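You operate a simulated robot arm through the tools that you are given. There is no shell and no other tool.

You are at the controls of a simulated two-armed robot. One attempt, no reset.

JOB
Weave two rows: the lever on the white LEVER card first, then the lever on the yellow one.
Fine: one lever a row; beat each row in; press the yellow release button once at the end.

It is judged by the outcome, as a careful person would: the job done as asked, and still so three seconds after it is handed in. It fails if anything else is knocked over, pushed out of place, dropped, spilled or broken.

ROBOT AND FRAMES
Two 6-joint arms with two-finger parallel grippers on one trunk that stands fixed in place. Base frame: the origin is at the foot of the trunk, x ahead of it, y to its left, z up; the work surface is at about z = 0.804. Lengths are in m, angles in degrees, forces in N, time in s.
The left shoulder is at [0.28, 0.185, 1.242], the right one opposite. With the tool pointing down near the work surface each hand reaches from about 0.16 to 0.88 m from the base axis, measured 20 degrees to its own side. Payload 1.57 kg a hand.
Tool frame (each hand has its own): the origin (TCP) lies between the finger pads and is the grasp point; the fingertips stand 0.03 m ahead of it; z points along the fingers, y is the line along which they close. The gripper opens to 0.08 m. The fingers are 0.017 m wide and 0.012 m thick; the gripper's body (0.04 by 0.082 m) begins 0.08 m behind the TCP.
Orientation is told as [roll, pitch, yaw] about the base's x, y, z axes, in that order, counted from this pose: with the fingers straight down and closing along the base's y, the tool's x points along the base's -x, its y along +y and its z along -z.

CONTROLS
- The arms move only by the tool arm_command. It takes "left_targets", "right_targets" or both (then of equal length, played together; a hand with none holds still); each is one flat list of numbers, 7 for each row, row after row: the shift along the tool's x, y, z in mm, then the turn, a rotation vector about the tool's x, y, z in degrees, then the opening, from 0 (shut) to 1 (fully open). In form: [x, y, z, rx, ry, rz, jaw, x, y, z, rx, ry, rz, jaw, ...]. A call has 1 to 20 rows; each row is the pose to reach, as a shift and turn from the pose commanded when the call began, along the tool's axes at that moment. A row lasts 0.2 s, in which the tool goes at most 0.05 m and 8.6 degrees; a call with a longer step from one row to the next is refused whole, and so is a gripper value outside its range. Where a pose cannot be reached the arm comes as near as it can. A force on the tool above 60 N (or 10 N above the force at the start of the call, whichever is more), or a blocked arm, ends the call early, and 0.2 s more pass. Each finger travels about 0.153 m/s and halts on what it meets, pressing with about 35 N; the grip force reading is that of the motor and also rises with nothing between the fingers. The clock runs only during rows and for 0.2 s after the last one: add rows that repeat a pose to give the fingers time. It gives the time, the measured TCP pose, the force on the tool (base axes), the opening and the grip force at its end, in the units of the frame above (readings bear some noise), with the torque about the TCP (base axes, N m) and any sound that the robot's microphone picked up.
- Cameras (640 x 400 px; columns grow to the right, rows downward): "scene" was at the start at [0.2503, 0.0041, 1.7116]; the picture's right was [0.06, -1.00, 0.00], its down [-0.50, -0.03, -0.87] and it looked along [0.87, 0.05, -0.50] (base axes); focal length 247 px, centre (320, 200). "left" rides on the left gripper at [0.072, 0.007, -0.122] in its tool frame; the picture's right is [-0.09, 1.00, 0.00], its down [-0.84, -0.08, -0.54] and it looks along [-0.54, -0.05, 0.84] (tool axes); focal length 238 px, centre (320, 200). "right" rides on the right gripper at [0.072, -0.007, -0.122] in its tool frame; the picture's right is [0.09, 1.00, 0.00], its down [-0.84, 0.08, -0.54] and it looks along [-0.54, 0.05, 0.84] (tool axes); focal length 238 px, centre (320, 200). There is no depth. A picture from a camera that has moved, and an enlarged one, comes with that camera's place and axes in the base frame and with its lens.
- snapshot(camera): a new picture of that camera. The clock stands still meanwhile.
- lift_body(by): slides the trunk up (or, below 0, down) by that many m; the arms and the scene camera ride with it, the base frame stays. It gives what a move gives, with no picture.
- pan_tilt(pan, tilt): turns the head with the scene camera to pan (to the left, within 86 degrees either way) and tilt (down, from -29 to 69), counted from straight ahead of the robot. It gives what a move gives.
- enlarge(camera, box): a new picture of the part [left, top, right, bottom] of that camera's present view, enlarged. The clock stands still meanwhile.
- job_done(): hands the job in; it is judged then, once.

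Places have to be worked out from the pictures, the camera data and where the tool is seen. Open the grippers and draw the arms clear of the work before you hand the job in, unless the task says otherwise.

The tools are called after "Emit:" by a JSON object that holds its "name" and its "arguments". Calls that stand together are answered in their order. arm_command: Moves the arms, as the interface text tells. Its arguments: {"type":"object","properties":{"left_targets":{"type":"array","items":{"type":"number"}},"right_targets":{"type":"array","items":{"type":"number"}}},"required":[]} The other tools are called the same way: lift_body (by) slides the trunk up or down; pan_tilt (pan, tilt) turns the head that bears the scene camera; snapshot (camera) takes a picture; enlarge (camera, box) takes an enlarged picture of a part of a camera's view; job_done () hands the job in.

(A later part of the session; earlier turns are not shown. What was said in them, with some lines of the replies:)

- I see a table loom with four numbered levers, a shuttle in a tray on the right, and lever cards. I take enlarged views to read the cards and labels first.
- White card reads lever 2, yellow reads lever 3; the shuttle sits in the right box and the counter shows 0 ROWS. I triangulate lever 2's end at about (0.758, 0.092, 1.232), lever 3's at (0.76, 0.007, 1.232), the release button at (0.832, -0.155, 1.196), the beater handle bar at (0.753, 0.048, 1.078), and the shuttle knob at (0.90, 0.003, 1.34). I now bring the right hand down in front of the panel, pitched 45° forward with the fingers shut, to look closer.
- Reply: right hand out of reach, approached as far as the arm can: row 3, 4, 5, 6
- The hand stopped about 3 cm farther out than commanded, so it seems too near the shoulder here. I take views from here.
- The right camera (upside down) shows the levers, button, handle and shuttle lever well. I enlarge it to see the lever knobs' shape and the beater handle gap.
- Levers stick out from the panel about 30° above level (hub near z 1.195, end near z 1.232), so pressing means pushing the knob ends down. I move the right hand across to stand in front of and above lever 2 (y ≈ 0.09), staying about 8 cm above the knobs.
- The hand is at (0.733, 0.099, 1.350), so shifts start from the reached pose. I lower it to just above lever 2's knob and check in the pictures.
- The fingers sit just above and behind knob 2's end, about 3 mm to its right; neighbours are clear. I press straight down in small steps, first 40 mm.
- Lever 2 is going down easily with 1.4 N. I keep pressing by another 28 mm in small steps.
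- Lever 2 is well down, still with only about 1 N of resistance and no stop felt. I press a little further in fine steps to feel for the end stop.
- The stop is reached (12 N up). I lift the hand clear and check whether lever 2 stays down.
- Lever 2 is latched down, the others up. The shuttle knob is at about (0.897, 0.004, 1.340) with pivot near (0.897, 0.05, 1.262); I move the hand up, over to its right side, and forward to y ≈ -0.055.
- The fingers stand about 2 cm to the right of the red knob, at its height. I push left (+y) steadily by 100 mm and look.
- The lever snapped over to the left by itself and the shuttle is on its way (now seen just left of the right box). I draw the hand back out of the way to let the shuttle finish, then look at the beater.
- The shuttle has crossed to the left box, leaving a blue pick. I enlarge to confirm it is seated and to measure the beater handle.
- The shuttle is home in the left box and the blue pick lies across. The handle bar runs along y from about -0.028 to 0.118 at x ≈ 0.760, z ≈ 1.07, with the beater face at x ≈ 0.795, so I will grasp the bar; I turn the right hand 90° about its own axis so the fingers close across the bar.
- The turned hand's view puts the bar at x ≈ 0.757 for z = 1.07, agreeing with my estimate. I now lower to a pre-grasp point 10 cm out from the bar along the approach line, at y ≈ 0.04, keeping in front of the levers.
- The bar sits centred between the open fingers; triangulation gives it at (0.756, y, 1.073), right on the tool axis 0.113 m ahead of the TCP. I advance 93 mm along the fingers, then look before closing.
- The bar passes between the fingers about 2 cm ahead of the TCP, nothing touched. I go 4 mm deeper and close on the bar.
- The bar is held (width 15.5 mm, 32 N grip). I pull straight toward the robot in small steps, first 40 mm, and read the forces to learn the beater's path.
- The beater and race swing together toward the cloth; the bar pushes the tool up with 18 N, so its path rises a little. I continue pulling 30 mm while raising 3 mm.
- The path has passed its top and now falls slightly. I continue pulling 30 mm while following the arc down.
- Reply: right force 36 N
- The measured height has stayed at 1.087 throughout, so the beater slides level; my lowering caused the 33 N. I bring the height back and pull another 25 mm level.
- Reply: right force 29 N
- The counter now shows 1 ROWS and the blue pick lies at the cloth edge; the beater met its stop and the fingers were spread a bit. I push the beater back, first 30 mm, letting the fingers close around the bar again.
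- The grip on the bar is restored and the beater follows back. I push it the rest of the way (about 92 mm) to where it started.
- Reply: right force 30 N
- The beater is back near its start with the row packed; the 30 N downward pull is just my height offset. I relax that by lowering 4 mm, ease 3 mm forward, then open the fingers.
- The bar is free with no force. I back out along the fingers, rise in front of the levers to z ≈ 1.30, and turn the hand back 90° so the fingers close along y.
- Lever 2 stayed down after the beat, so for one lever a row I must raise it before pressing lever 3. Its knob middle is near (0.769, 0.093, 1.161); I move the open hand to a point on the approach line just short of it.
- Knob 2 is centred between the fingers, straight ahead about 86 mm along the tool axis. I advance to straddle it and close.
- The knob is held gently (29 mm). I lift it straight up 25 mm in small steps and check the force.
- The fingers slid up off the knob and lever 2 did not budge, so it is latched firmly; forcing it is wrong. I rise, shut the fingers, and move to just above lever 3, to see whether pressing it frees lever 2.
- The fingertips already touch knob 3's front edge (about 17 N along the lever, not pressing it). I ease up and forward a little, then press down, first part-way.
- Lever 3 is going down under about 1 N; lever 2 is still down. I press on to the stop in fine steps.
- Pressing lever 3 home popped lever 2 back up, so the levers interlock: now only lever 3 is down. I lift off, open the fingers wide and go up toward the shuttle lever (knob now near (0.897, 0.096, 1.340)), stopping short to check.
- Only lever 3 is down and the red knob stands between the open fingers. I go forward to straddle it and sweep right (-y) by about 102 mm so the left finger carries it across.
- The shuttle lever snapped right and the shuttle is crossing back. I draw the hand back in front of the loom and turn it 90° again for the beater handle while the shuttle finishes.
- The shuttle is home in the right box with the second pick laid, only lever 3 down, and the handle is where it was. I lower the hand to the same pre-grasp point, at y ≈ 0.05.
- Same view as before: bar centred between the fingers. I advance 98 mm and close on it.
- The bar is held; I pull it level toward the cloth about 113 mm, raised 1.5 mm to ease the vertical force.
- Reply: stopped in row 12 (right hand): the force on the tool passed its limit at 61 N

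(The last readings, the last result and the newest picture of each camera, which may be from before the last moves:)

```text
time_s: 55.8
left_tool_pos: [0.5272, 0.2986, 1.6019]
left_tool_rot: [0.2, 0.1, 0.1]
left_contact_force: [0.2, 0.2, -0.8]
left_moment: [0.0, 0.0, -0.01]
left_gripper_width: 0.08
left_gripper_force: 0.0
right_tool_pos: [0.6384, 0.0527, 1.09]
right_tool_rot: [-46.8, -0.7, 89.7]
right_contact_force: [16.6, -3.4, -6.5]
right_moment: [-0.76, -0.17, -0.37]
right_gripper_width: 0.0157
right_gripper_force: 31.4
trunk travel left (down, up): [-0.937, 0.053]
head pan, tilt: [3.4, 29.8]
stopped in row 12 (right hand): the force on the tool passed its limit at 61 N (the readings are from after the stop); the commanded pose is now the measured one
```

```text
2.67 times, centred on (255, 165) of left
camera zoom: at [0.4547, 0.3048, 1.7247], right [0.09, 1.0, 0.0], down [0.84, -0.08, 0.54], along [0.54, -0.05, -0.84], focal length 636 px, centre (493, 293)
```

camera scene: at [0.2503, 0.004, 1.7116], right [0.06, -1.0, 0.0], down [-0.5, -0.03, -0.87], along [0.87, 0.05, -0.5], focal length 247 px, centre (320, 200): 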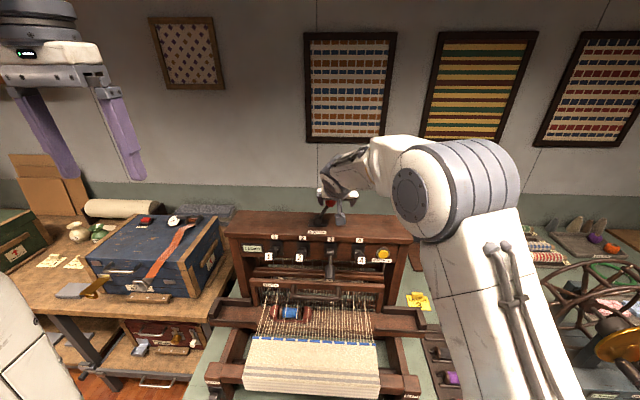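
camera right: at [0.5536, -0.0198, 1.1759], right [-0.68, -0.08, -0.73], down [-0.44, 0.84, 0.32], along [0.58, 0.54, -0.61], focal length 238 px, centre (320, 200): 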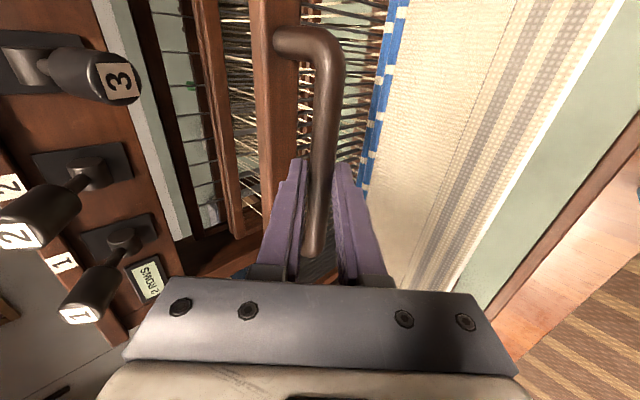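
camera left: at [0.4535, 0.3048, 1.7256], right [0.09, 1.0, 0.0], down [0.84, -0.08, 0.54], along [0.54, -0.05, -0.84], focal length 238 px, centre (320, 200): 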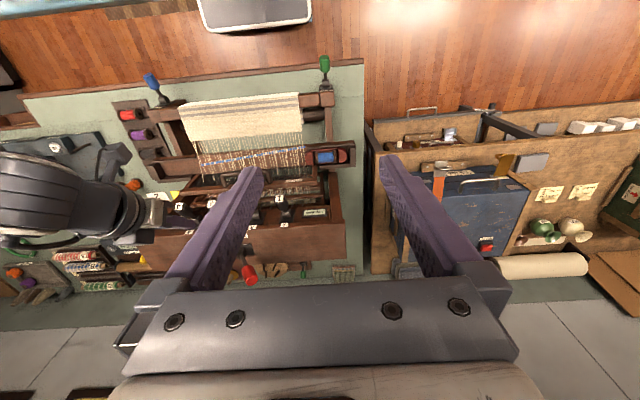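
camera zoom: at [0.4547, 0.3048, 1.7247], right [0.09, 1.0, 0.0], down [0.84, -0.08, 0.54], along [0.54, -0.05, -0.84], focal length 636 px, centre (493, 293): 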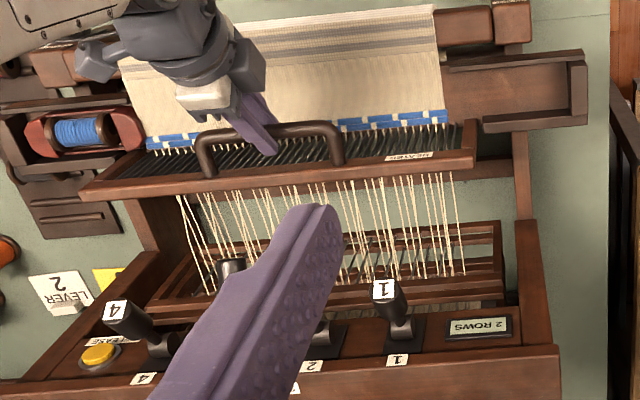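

The counter shows 2 ROWS and both blue picks are packed at the cloth edge; the pull ended at the beater's stop (61 N). I push the beater back to its rest position, undoing the slight tilt of the hand.

Emit:
{"name": "arm_command", "arguments": {"right_targets": [0, -1.3, 4.3, -1, 0, 0, 0.1, 0, -7.4, 12.3, -1.8, 0, 0, 0.1, 0, -15.6, 21, -1.8, 0, 0, 0.1, 0, -23.8, 29.8, -1.8, 0, 0, 0.1, 0, -32, 38.5, -1.8, 0, 0, 0.1, 0, -40.3, 47.3, -1.8, 0, 0, 0.1, 0, -48.5, 56, -1.8, 0, 0, 0.1, 0, -56.7, 64.7, -1.8, 0, 0, 0.1, 0, -64.2, 72.8, -1.8, 0, 0, 0.1, 0, -69, 77.9, -1.8, 0, 0, 0.1]}}

Emit:
{"name": "snapshot", "arguments": {"camera": "right"}}

```text
time_s: 58.0
left_tool_pos: [0.5248, 0.2987, 1.6045]
left_tool_rot: [0.1, -0.1, 0.0]
left_contact_force: [-0.4, 0.8, -0.1]
left_moment: [0.01, 0.02, 0.02]
left_gripper_width: 0.0799
left_gripper_force: 0.1
right_tool_pos: [0.7418, 0.0526, 1.0905]
right_tool_rot: [-45.3, -0.7, 89.7]
right_contact_force: [0.6, -4.8, 25.7]
right_moment: [0.23, -0.43, 0.43]
right_gripper_width: 0.0157
right_gripper_force: 31.5
trunk travel left (down, up): [-0.937, 0.053]
head pan, tilt: [3.4, 29.8]
```

```text
taken
camera right: at [0.6584, -0.0201, 1.1782], right [-0.7, -0.08, -0.71], down [-0.44, 0.83, 0.34], along [0.56, 0.55, -0.62], focal length 238 px, centre (320, 200)
```

right: 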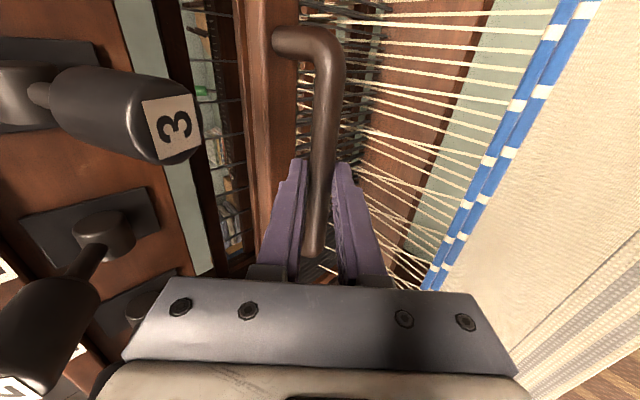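

The beater is essentially back at rest; I relieve the 26 N vertical load by raising 3.5 mm, nudge 2 mm forward, and open the fingers.

Emit:
{"name": "arm_command", "arguments": {"right_targets": [0, -3.9, -1.1, 0, 0, 0, 0.1, 0, -3.9, -1.1, 0, 0, 0, 0.1, 0, -3.9, -1.1, 0, 0, 0, 0.45, 0, -3.9, -1.1, 0, 0, 0, 0.45]}}

Emit:
{"name": "snapshot", "arguments": {"camera": "right"}}

```text
time_s: 59.0
left_tool_pos: [0.5255, 0.2984, 1.603]
left_tool_rot: [0.0, -0.1, 0.0]
left_contact_force: [0.4, -0.1, 0.5]
left_moment: [-0.02, -0.01, 0.02]
left_gripper_width: 0.0801
left_gripper_force: 0.0
right_tool_pos: [0.7426, 0.0517, 1.0909]
right_tool_rot: [-44.8, -0.6, 89.8]
right_contact_force: [0.5, -0.2, -0.3]
right_moment: [0.0, 0.0, 0.0]
right_gripper_width: 0.0362
right_gripper_force: 0.1
trunk travel left (down, up): [-0.937, 0.053]
head pan, tilt: [3.4, 29.8]
```

```text
taken
camera right: at [0.66, -0.0204, 1.1797], right [-0.71, -0.08, -0.7], down [-0.43, 0.83, 0.34], along [0.56, 0.54, -0.63], focal length 238 px, centre (320, 200)
```

right: 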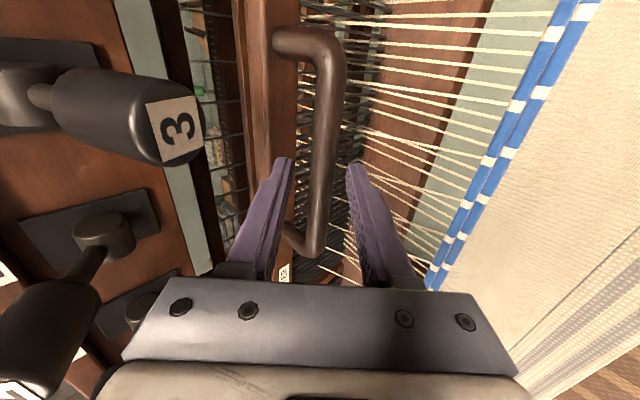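

The handle is free and unforced. I back out, rise, close the fingers, travel right in front of the levers, and approach to about 6 cm short of the release button at about (0.836, -0.155, 1.188).

Emit:
{"name": "arm_command", "arguments": {"right_targets": [0, 0, -25, 0, 0, 0, 0.45, 0, 0, -50, 0, 0, 0, 0.45, 0, 0, -75, 0, 0, 0, 0.45, 0, 0, -95, 0, 0, 0, 0.45, 0, -24, -123.8, 0, 0, 0, 0.3, 0, -48, -152.5, 0, 0, 0, 0, 0, -72.1, -181.3, 0, 0, 0, 0, 41, -72.1, -181.3, 0, 0, 0, 0, 83, -72.1, -181.3, 0, 0, 0, 0, 124, -72.1, -181.3, 0, 0, 0, 0, 165, -72.1, -181.3, 0, 0, 0, 0, 206.7, -72.1, -181.3, 0, 0, 0, 0, 206.7, -79.2, -148.3, 0, 0, 0, 0, 206.7, -86.2, -115.3, 0, 0, 0, 0, 206.7, -93.3, -82.3, 0, 0, 0, 0, 206.7, -93.3, -82.3, 0, 0, 0, 0]}}

Emit:
{"name": "snapshot", "arguments": {"camera": "right"}}

Emit:
{"name": "enlarge", "arguments": {"camera": "scene", "box": [205, 200, 435, 355]}}

Emit:
{"name": "enlarge", "arguments": {"camera": "left", "box": [140, 90, 370, 240]}}

```text
time_s: 62.4
left_tool_pos: [0.5254, 0.2985, 1.6024]
left_tool_rot: [0.0, -0.1, 0.0]
left_contact_force: [-0.1, 0.5, 0.2]
left_moment: [-0.03, -0.03, 0.0]
left_gripper_width: 0.08
left_gripper_force: 0.1
right_tool_pos: [0.7528, -0.1452, 1.2188]
right_tool_rot: [-44.7, 0.0, 89.3]
right_contact_force: [0.1, -0.5, -0.6]
right_moment: [-0.01, -0.03, -0.03]
right_gripper_width: 0.0001
right_gripper_force: 21.3
right hand out of reach, approached as far as the arm can: row 12, 13, 14, 15, 16
trunk travel left (down, up): [-0.937, 0.053]
head pan, tilt: [3.4, 29.8]
```

```text
taken
camera right: at [0.6706, -0.2163, 1.3084], right [-0.71, -0.08, -0.7], down [-0.43, 0.84, 0.33], along [0.56, 0.53, -0.63], focal length 238 px, centre (320, 200)
```

right: 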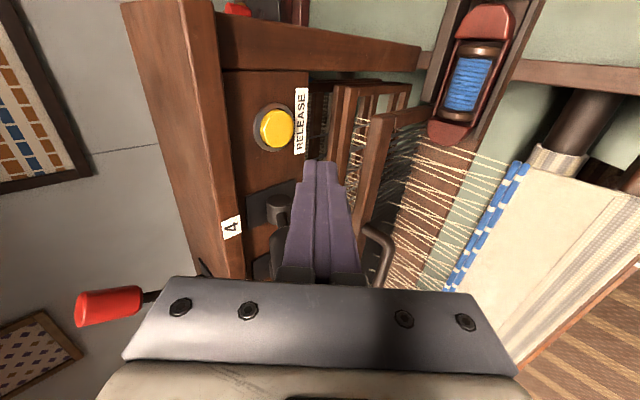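

```text
2.58 times, centred on (320, 278) of scene
camera zoom: at [0.2506, 0.0039, 1.7116], right [0.06, -1.0, 0.0], down [-0.5, -0.03, -0.87], along [0.87, 0.05, -0.5], focal length 638 px, centre (320, 0)
```

zoom: 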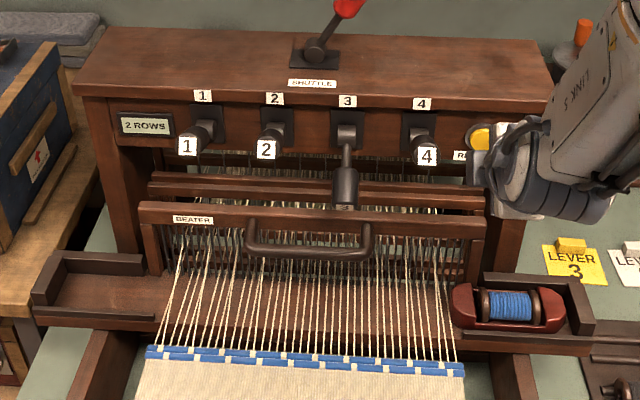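

```text
2.67 times, centred on (255, 165) of left
camera zoom: at [0.454, 0.3046, 1.7255], right [0.09, 1.0, 0.0], down [0.84, -0.08, 0.54], along [0.54, -0.05, -0.84], focal length 636 px, centre (493, 293)
```

zoom: 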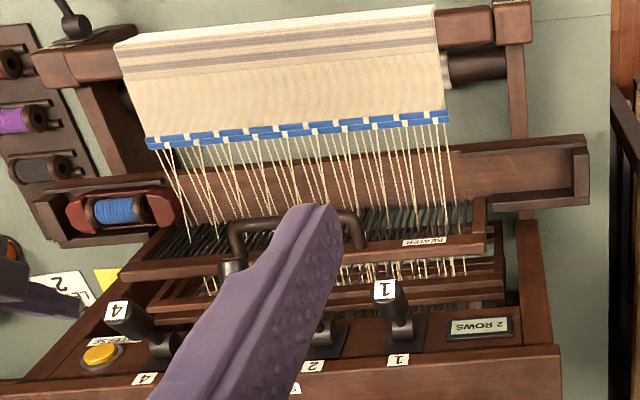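

The button's face is at about (0.835, -0.157, 1.189) from this view; the scene shows 2 ROWS, lever 3 alone down. I move in to about 2 cm before the button.

Emit:
{"name": "arm_command", "arguments": {"right_targets": [6, -5, 17.7, 0, 0, 0, 0, 12, -9.9, 35.4, 0, 0, 0, 0, 12, -9.9, 35.4, 0, 0, 0, 0]}}

Emit:
{"name": "snapshot", "arguments": {"camera": "right"}}

Emit:
{"name": "enlarge", "arguments": {"camera": "scene", "box": [330, 215, 430, 285]}}

```text
time_s: 63.2
left_tool_pos: [0.5253, 0.2993, 1.6033]
left_tool_rot: [0.1, -0.1, 0.0]
left_contact_force: [1.2, 0.5, 0.1]
left_moment: [-0.02, 0.01, 0.04]
left_gripper_width: 0.0802
left_gripper_force: 0.1
right_tool_pos: [0.7856, -0.1453, 1.2051]
right_tool_rot: [-44.7, -0.1, 89.2]
right_contact_force: [0.2, 0.1, 0.1]
right_moment: [-0.03, 0.0, 0.01]
right_gripper_width: 0.0
right_gripper_force: 21.8
right hand out of reach, approached as far as the arm can: row 1, 2, 3
trunk travel left (down, up): [-0.937, 0.053]
head pan, tilt: [3.4, 29.8]
```

```text
taken
camera right: at [0.7028, -0.2154, 1.295], right [-0.71, -0.08, -0.7], down [-0.43, 0.84, 0.33], along [0.56, 0.53, -0.63], focal length 238 px, centre (320, 200)
```

right: 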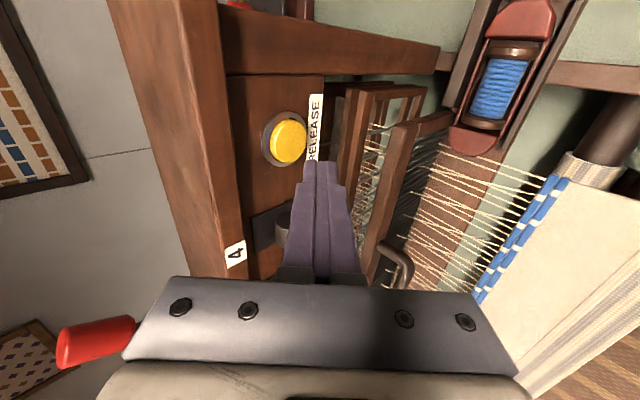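

```text
5.71 times, centred on (380, 250) of scene
camera zoom: at [0.2503, 0.0038, 1.7116], right [0.06, -1.0, 0.0], down [-0.5, -0.03, -0.87], along [0.87, 0.05, -0.5], focal length 1414 px, centre (-23, -86)
```

zoom: 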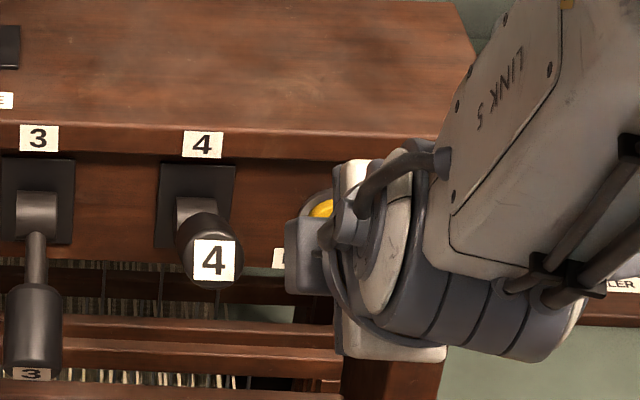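

In this turned posture the arm stops at y ≈ -0.145, off the button's centre by about 12 mm. I back off 5 cm and turn the hand back 90°, where the reach to the right should be better.

Emit:
{"name": "arm_command", "arguments": {"right_targets": [0, 10.6, -24.8, 0, 0, 0, 0, 0, 21.2, -49.5, 0, 0, 0, 0, 0, 21.2, -49.5, 0, 0, 8.2, 0, 0, 21.2, -49.5, 0, 0, 16.4, 0, 0, 21.2, -49.5, 0, 0, 24.6, 0, 0, 21.2, -49.5, 0, 0, 32.8, 0, 0, 21.2, -49.5, 0, 0, 41, 0, 0, 21.2, -49.5, 0, 0, 49.2, 0, 0, 21.2, -49.5, 0, 0, 57.4, 0, 0, 21.2, -49.5, 0, 0, 65.6, 0, 0, 21.2, -49.5, 0, 0, 73.8, 0, 0, 21.2, -49.5, 0, 0, 82, 0, 0, 21.2, -49.5, 0, 0, 90, 0, 12, 21.2, -49.5, 0, 0, 90, 0, 12, 21.2, -49.5, 0, 0, 90, 0]}}

Emit:
{"name": "snapshot", "arguments": {"camera": "right"}}

```text
time_s: 66.4
left_tool_pos: [0.5263, 0.2986, 1.6038]
left_tool_rot: [0.0, -0.2, 0.0]
left_contact_force: [0.3, -0.1, 0.0]
left_moment: [0.0, 0.01, 0.02]
left_gripper_width: 0.0799
left_gripper_force: 0.1
right_tool_pos: [0.7342, -0.1396, 1.2242]
right_tool_rot: [0.9, -44.9, -0.8]
right_contact_force: [-0.3, -0.3, 0.1]
right_moment: [0.0, 0.01, -0.04]
right_gripper_width: 0.0
right_gripper_force: 22.1
right hand out of reach, approached as far as the arm can: row 13, 14, 15
trunk travel left (down, up): [-0.937, 0.053]
head pan, tilt: [3.4, 29.8]
```

```text
taken
camera right: at [0.5968, -0.1454, 1.258], right [-0.06, 1.0, -0.06], down [0.21, 0.07, 0.98], along [0.98, 0.05, -0.21], focal length 238 px, centre (320, 200)
```

right: 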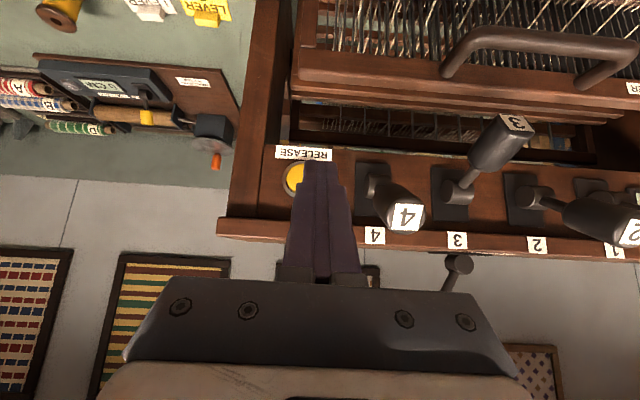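

Still limited near y = -0.14 with the fingers pointing straight ahead. I yaw the hand 10° to the right so the fingertips reach farther right while the wrist stays put.

Emit:
{"name": "arm_command", "arguments": {"right_targets": [0, -4, 4, 3.5, 0, 3.5, 0, -1, -10, 9, 7.07, 0, 7.07, 0, -1.4, -15.5, 14.1, 7.07, 0, 7.07, 0, -1.4, -15.5, 14.1, 7.07, 0, 7.07, 0]}}

Emit:
{"name": "snapshot", "arguments": {"camera": "right"}}

```text
time_s: 67.4
left_tool_pos: [0.5265, 0.2989, 1.6038]
left_tool_rot: [0.0, 0.0, 0.1]
left_contact_force: [0.5, 0.6, -0.2]
left_moment: [-0.02, -0.01, 0.0]
left_gripper_width: 0.0804
left_gripper_force: 0.1
right_tool_pos: [0.7459, -0.1537, 1.2144]
right_tool_rot: [0.9, -44.9, -10.9]
right_contact_force: [-0.6, 0.2, 0.3]
right_moment: [0.03, 0.0, 0.0]
right_gripper_width: 0.0003
right_gripper_force: 21.2
trunk travel left (down, up): [-0.937, 0.053]
head pan, tilt: [3.4, 29.8]
```

```text
taken
camera right: at [0.6087, -0.1373, 1.2497], right [0.11, 0.99, -0.05], down [0.22, 0.03, 0.97], along [0.97, -0.12, -0.22], focal length 238 px, centre (320, 200)
```

right: 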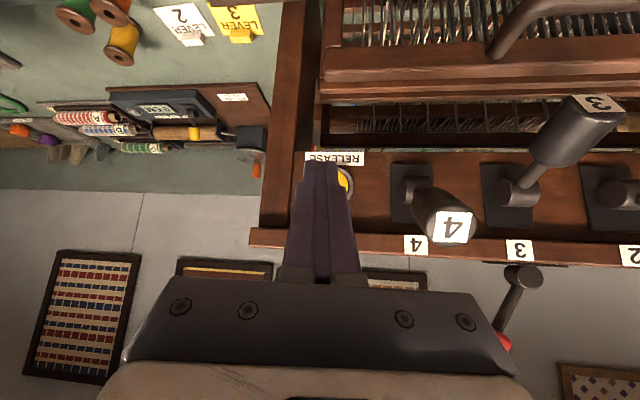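

The fingertip is now at about (0.767, -0.158, 1.193), in line with the button. I move to about 1 cm before contact, lowering 11 mm.

Emit:
{"name": "arm_command", "arguments": {"right_targets": [-13.1, 4.6, 20.9, 0, 0, 0, 0, -26.2, 9.3, 41.8, 0, 0, 0, 0, -26.2, 9.3, 41.8, 0, 0, 0, 0]}}

Emit:
{"name": "enlarge", "arguments": {"camera": "right", "box": [240, 80, 400, 240]}}

Emit:
{"name": "enlarge", "arguments": {"camera": "left", "box": [100, 150, 260, 270]}}

```text
time_s: 68.2
left_tool_pos: [0.5254, 0.2992, 1.603]
left_tool_rot: [0.0, -0.1, 0.0]
left_contact_force: [0.0, -0.2, 0.7]
left_moment: [0.01, 0.01, 0.05]
left_gripper_width: 0.0799
left_gripper_force: 0.1
right_tool_pos: [0.794, -0.1551, 1.2048]
right_tool_rot: [0.8, -44.7, -10.8]
right_contact_force: [-0.2, 0.2, -0.4]
right_moment: [-0.02, -0.01, -0.04]
right_gripper_width: 0.0
right_gripper_force: 21.0
trunk travel left (down, up): [-0.937, 0.053]
head pan, tilt: [3.4, 29.8]
```

```text
2.50 times, centred on (320, 160) of right
camera zoom: at [0.6576, -0.1373, 1.2389], right [0.11, 0.99, -0.05], down [0.22, 0.03, 0.97], along [0.97, -0.12, -0.22], focal length 596 px, centre (320, 300)
```

zoom: 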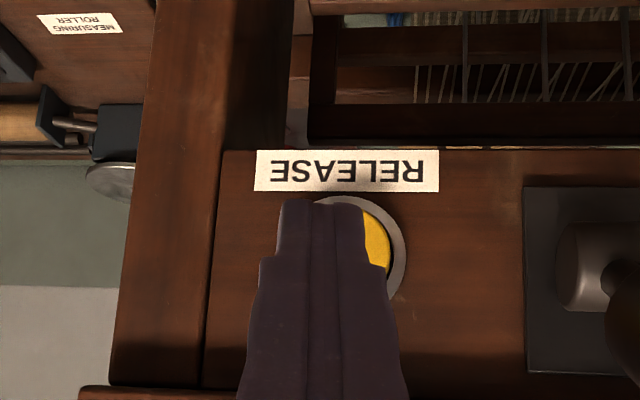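

```text
3.33 times, centred on (180, 210) of left
camera zoom: at [0.4538, 0.3046, 1.7255], right [0.09, 1.0, 0.0], down [0.84, -0.08, 0.54], along [0.54, -0.05, -0.84], focal length 794 px, centre (787, 167)
```

zoom: 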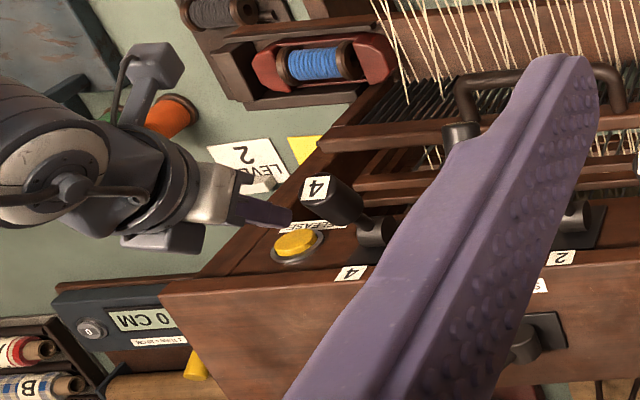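

The button centre is about 6 mm left of the fingertip and slightly lower. I shift over and push forward in small steps to press it.

Emit:
{"name": "arm_command", "arguments": {"right_targets": [-1.2, 7, 5.5, 0, 0, 0, 0, -4, 7.8, 8.3, 0, 0, 0, 0, -6.1, 8.3, 10.3, 0, 0, 0, 0, -8.2, 8.9, 12.4, 0, 0, 0, 0]}}

Emit:
{"name": "snapshot", "arguments": {"camera": "right"}}

Emit:
{"name": "enlarge", "arguments": {"camera": "scene", "box": [205, 200, 435, 355]}}

```text
time_s: 69.2
left_tool_pos: [0.5259, 0.2985, 1.6026]
left_tool_rot: [0.0, -0.1, 0.0]
left_contact_force: [-0.8, -0.3, 0.8]
left_moment: [-0.02, 0.0, -0.01]
left_gripper_width: 0.0799
left_gripper_force: 0.0
right_tool_pos: [0.8099, -0.1497, 1.2009]
right_tool_rot: [0.8, -44.6, -10.7]
right_contact_force: [-0.5, 0.8, 0.5]
right_moment: [0.01, 0.03, 0.02]
right_gripper_width: 0.0002
right_gripper_force: 20.8
trunk travel left (down, up): [-0.937, 0.053]
head pan, tilt: [3.4, 29.8]
```

```text
taken
camera right: at [0.6742, -0.1312, 1.2353], right [0.11, 0.99, -0.05], down [0.22, 0.03, 0.97], along [0.97, -0.12, -0.22], focal length 238 px, centre (320, 200)
```

right: 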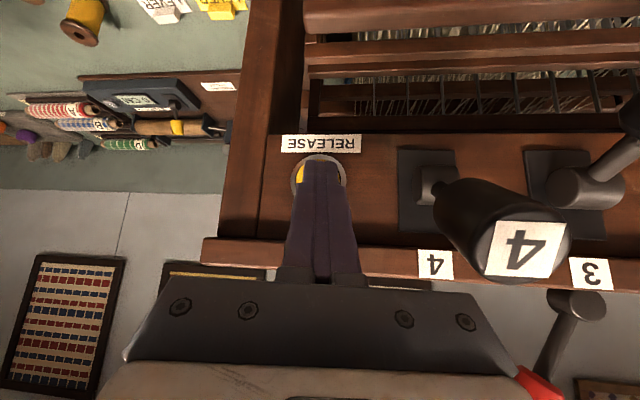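

```text
2.58 times, centred on (320, 278) of scene
camera zoom: at [0.2502, 0.0039, 1.7117], right [0.06, -1.0, 0.0], down [-0.5, -0.03, -0.87], along [0.87, 0.05, -0.5], focal length 638 px, centre (320, 0)
```

zoom: 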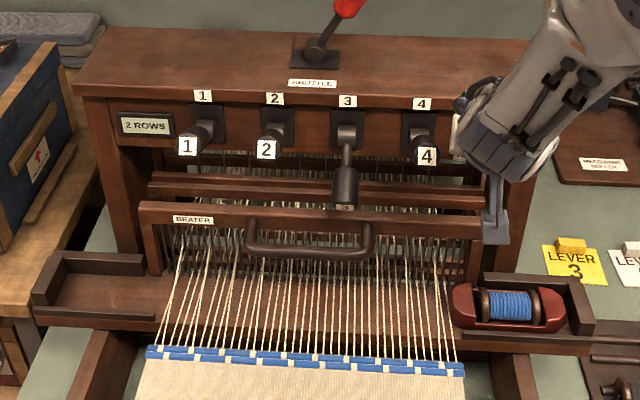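

No contact yet; the fingertip is centred in the ring and lever 4 is about a centimetre clear of the hand. I push forward up to 10 mm more in fine steps.

Emit:
{"name": "arm_command", "arguments": {"right_targets": [-1.4, 0.4, 1.4, 0, 0, 0, 0, -2.8, 0.8, 2.8, 0, 0, 0, 0, -4.2, 1.1, 4.2, 0, 0, 0, 0, -5.6, 1.5, 5.6, 0, 0, 0, 0, -6.9, 1.9, 6.9, 0, 0, 0, 0]}}

Emit:
{"name": "snapshot", "arguments": {"camera": "right"}}

Emit:
{"name": "enlarge", "arguments": {"camera": "scene", "box": [205, 200, 435, 355]}}

```text
time_s: 70.4
left_tool_pos: [0.5228, 0.2984, 1.6042]
left_tool_rot: [0.0, -0.1, 0.0]
left_contact_force: [-0.3, 0.3, -0.7]
left_moment: [-0.01, -0.01, 0.04]
left_gripper_width: 0.0799
left_gripper_force: 0.1
right_tool_pos: [0.8178, -0.1487, 1.2001]
right_tool_rot: [0.8, -44.6, -10.8]
right_contact_force: [-24.9, -0.1, 5.2]
right_moment: [-0.02, 0.25, 0.07]
right_gripper_width: 0.0
right_gripper_force: 21.6
trunk travel left (down, up): [-0.937, 0.053]
head pan, tilt: [3.4, 29.8]
heard: click
```

```text
taken
camera right: at [0.6809, -0.1312, 1.2353], right [0.11, 0.99, -0.05], down [0.22, 0.03, 0.97], along [0.97, -0.12, -0.22], focal length 238 px, centre (320, 200)
```

right: 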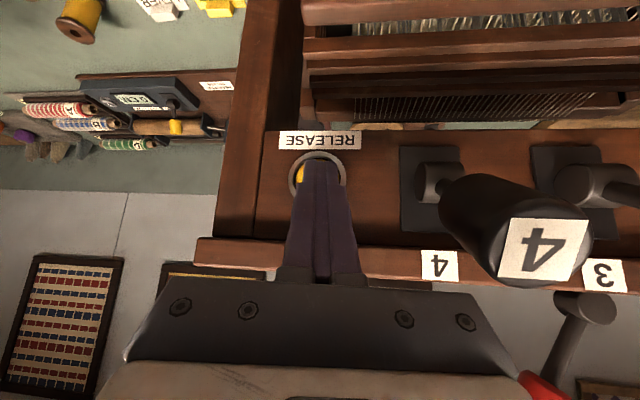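

```text
2.58 times, centred on (320, 278) of scene
camera zoom: at [0.248, 0.0039, 1.712], right [0.06, -1.0, 0.0], down [-0.49, -0.03, -0.87], along [0.87, 0.05, -0.5], focal length 638 px, centre (320, 0)
```

zoom: 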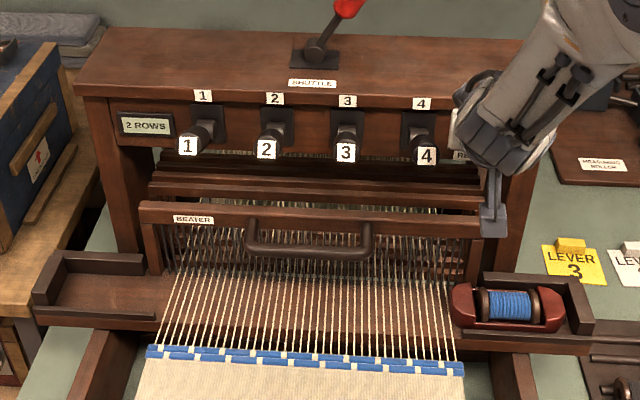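

A click was heard, lever 3 popped up and the counter shows 2 ROWS, so release is done once. I draw the finger straight back, then up and away, and open the gripper.

Emit:
{"name": "arm_command", "arguments": {"right_targets": [13.9, -3.8, -13.9, 0, 0, 0, 0, 34.7, -9.5, -34.7, 0, 0, 0, 0, 51.9, -16.1, -66.1, 0, 0, 0, 0, 44.5, -20.8, -108.1, 0, 0, 0, 0.2, 26.7, -23.6, -146.9, 0, 0, 0, 0.6, 1.8, -25.5, -185.6, 0, 0, 0, 1, -26.5, -26.5, -220.9, 0, 0, 0, 1, -26.5, -26.5, -220.9, 0, 0, 0, 1]}}

Emit:
{"name": "snapshot", "arguments": {"camera": "scene"}}

Emit:
{"name": "snapshot", "arguments": {"camera": "right"}}

```text
time_s: 72.2
left_tool_pos: [0.5249, 0.2983, 1.6027]
left_tool_rot: [0.0, -0.1, -0.1]
left_contact_force: [-0.8, 0.1, 1.0]
left_moment: [-0.02, -0.02, -0.02]
left_gripper_width: 0.0797
left_gripper_force: 0.1
right_tool_pos: [0.6804, -0.1545, 1.3771]
right_tool_rot: [0.8, -44.7, -10.6]
right_contact_force: [0.0, -0.3, -0.6]
right_moment: [0.02, 0.01, -0.01]
right_gripper_width: 0.0799
right_gripper_force: 0.0
trunk travel left (down, up): [-0.937, 0.053]
head pan, tilt: [3.4, 29.8]
```

```text
taken
camera scene: at [0.25, 0.0038, 1.7116], right [0.06, -1.0, 0.0], down [-0.5, -0.03, -0.87], along [0.87, 0.05, -0.5], focal length 247 px, centre (320, 200)
```

scene: 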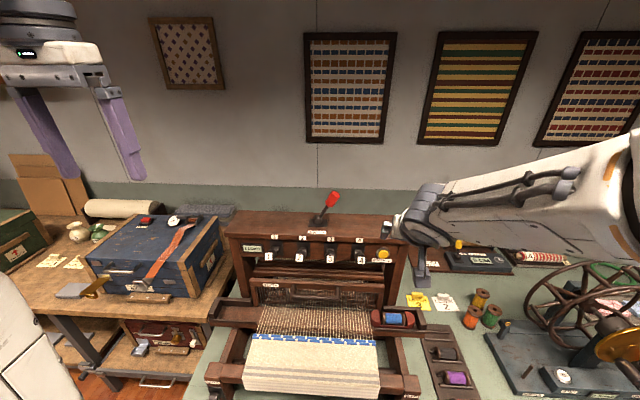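

```text
taken
camera right: at [0.5437, -0.1366, 1.41], right [0.11, 0.99, -0.05], down [0.22, 0.03, 0.97], along [0.97, -0.12, -0.22], focal length 238 px, centre (320, 200)
```

right: 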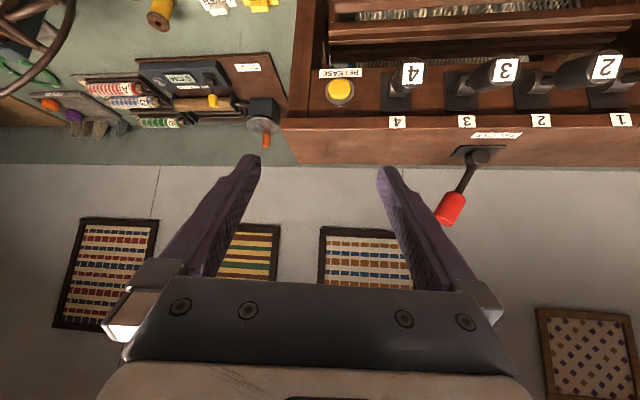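

All levers are up, the button is out, and both rows are in. I raise the right hand further clear and take a last close look.

Emit:
{"name": "arm_command", "arguments": {"right_targets": [-17.1, -10, -35.9, 0, 0, 0, 1, -34.2, -20, -71.8, 0, 0, 0, 1, -51.3, -30, -107.7, 0, 0, 0, 1, -68.4, -41, -143.6, 0, 0, 0, 1, -68.4, -41, -143.6, 0, 0, 0, 1]}}

Emit:
{"name": "snapshot", "arguments": {"camera": "scene"}}

Emit:
{"name": "enlarge", "arguments": {"camera": "scene", "box": [205, 190, 435, 355]}}

```text
time_s: 73.4
left_tool_pos: [0.526, 0.2988, 1.6024]
left_tool_rot: [0.0, -0.1, 0.0]
left_contact_force: [0.0, 0.3, 0.1]
left_moment: [0.02, 0.03, -0.03]
left_gripper_width: 0.08
left_gripper_force: 0.0
right_tool_pos: [0.6595, -0.1775, 1.5277]
right_tool_rot: [0.8, -44.6, -10.8]
right_contact_force: [0.2, 0.0, 0.8]
right_moment: [-0.02, 0.0, 0.0]
right_gripper_width: 0.0801
right_gripper_force: 0.0
right hand out of reach, approached as far as the arm can: row 2, 3, 4, 5
trunk travel left (down, up): [-0.937, 0.053]
head pan, tilt: [3.4, 29.8]
```

```text
taken
camera scene: at [0.2502, 0.0038, 1.7116], right [0.06, -1.0, 0.0], down [-0.5, -0.03, -0.87], along [0.87, 0.05, -0.5], focal length 247 px, centre (320, 200)
```

scene: 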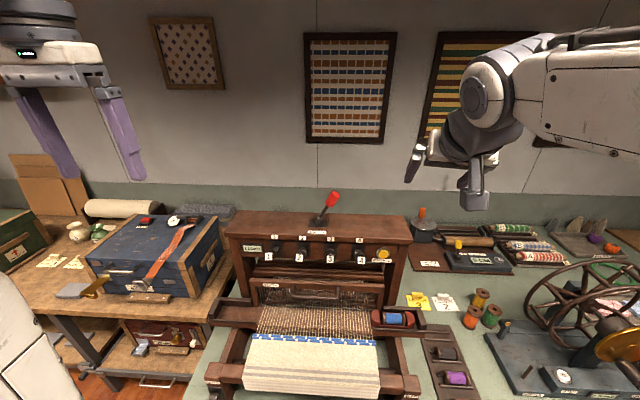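

```text
2.42 times, centred on (320, 272) of scene
camera zoom: at [0.2502, 0.0038, 1.7116], right [0.06, -1.0, 0.0], down [-0.5, -0.03, -0.87], along [0.87, 0.05, -0.5], focal length 600 px, centre (320, 24)
```

zoom: 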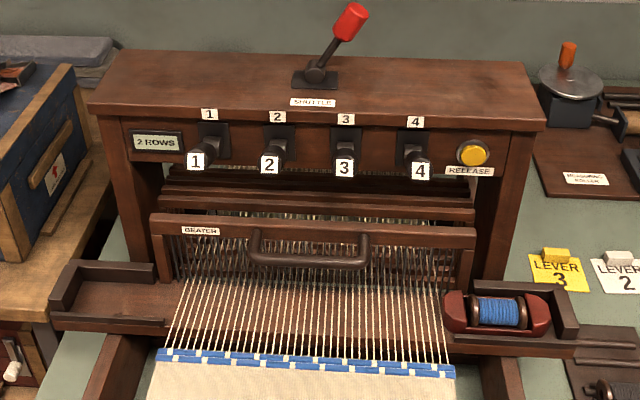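

The loom shows 2 ROWS with both blue picks packed, all levers up, the shuttle home, the beater at rest, cards and bobbins untouched, and both hands are open and clear. I hand the job in.

Emit:
{"name": "job_done", "arguments": {}}

```text
The job is handed in.
```

I wove both rows and handed the job in; I haven't seen the judge's result. The loom's counter reads 2 ROWS.

- **Row 1:** I pressed lever 2 (white card), threw the shuttle to the left and beat the row in.
- **Row 2:** I pressed lever 3 (yellow card), threw the shuttle back to the right and beat the row in.
- **Release:** I pressed the yellow button once at the end. It clicked, and lever 3 came back up.

Lever 2 stayed latched down after the first row. I gripped it and tried to lift it, but my fingers slid off and it did not move. Pressing lever 3 then popped it back up by itself, so only lever 3 was down for the second row. The second beat pulled against the beater's stop hard enough (61 N) to trip the arm's force limit, but the row counted.

In the last pictures all four levers are up, the shuttle is back in the right box, the beater is at rest and nothing else looks moved. Both grippers are open and the arms are clear of the loom.
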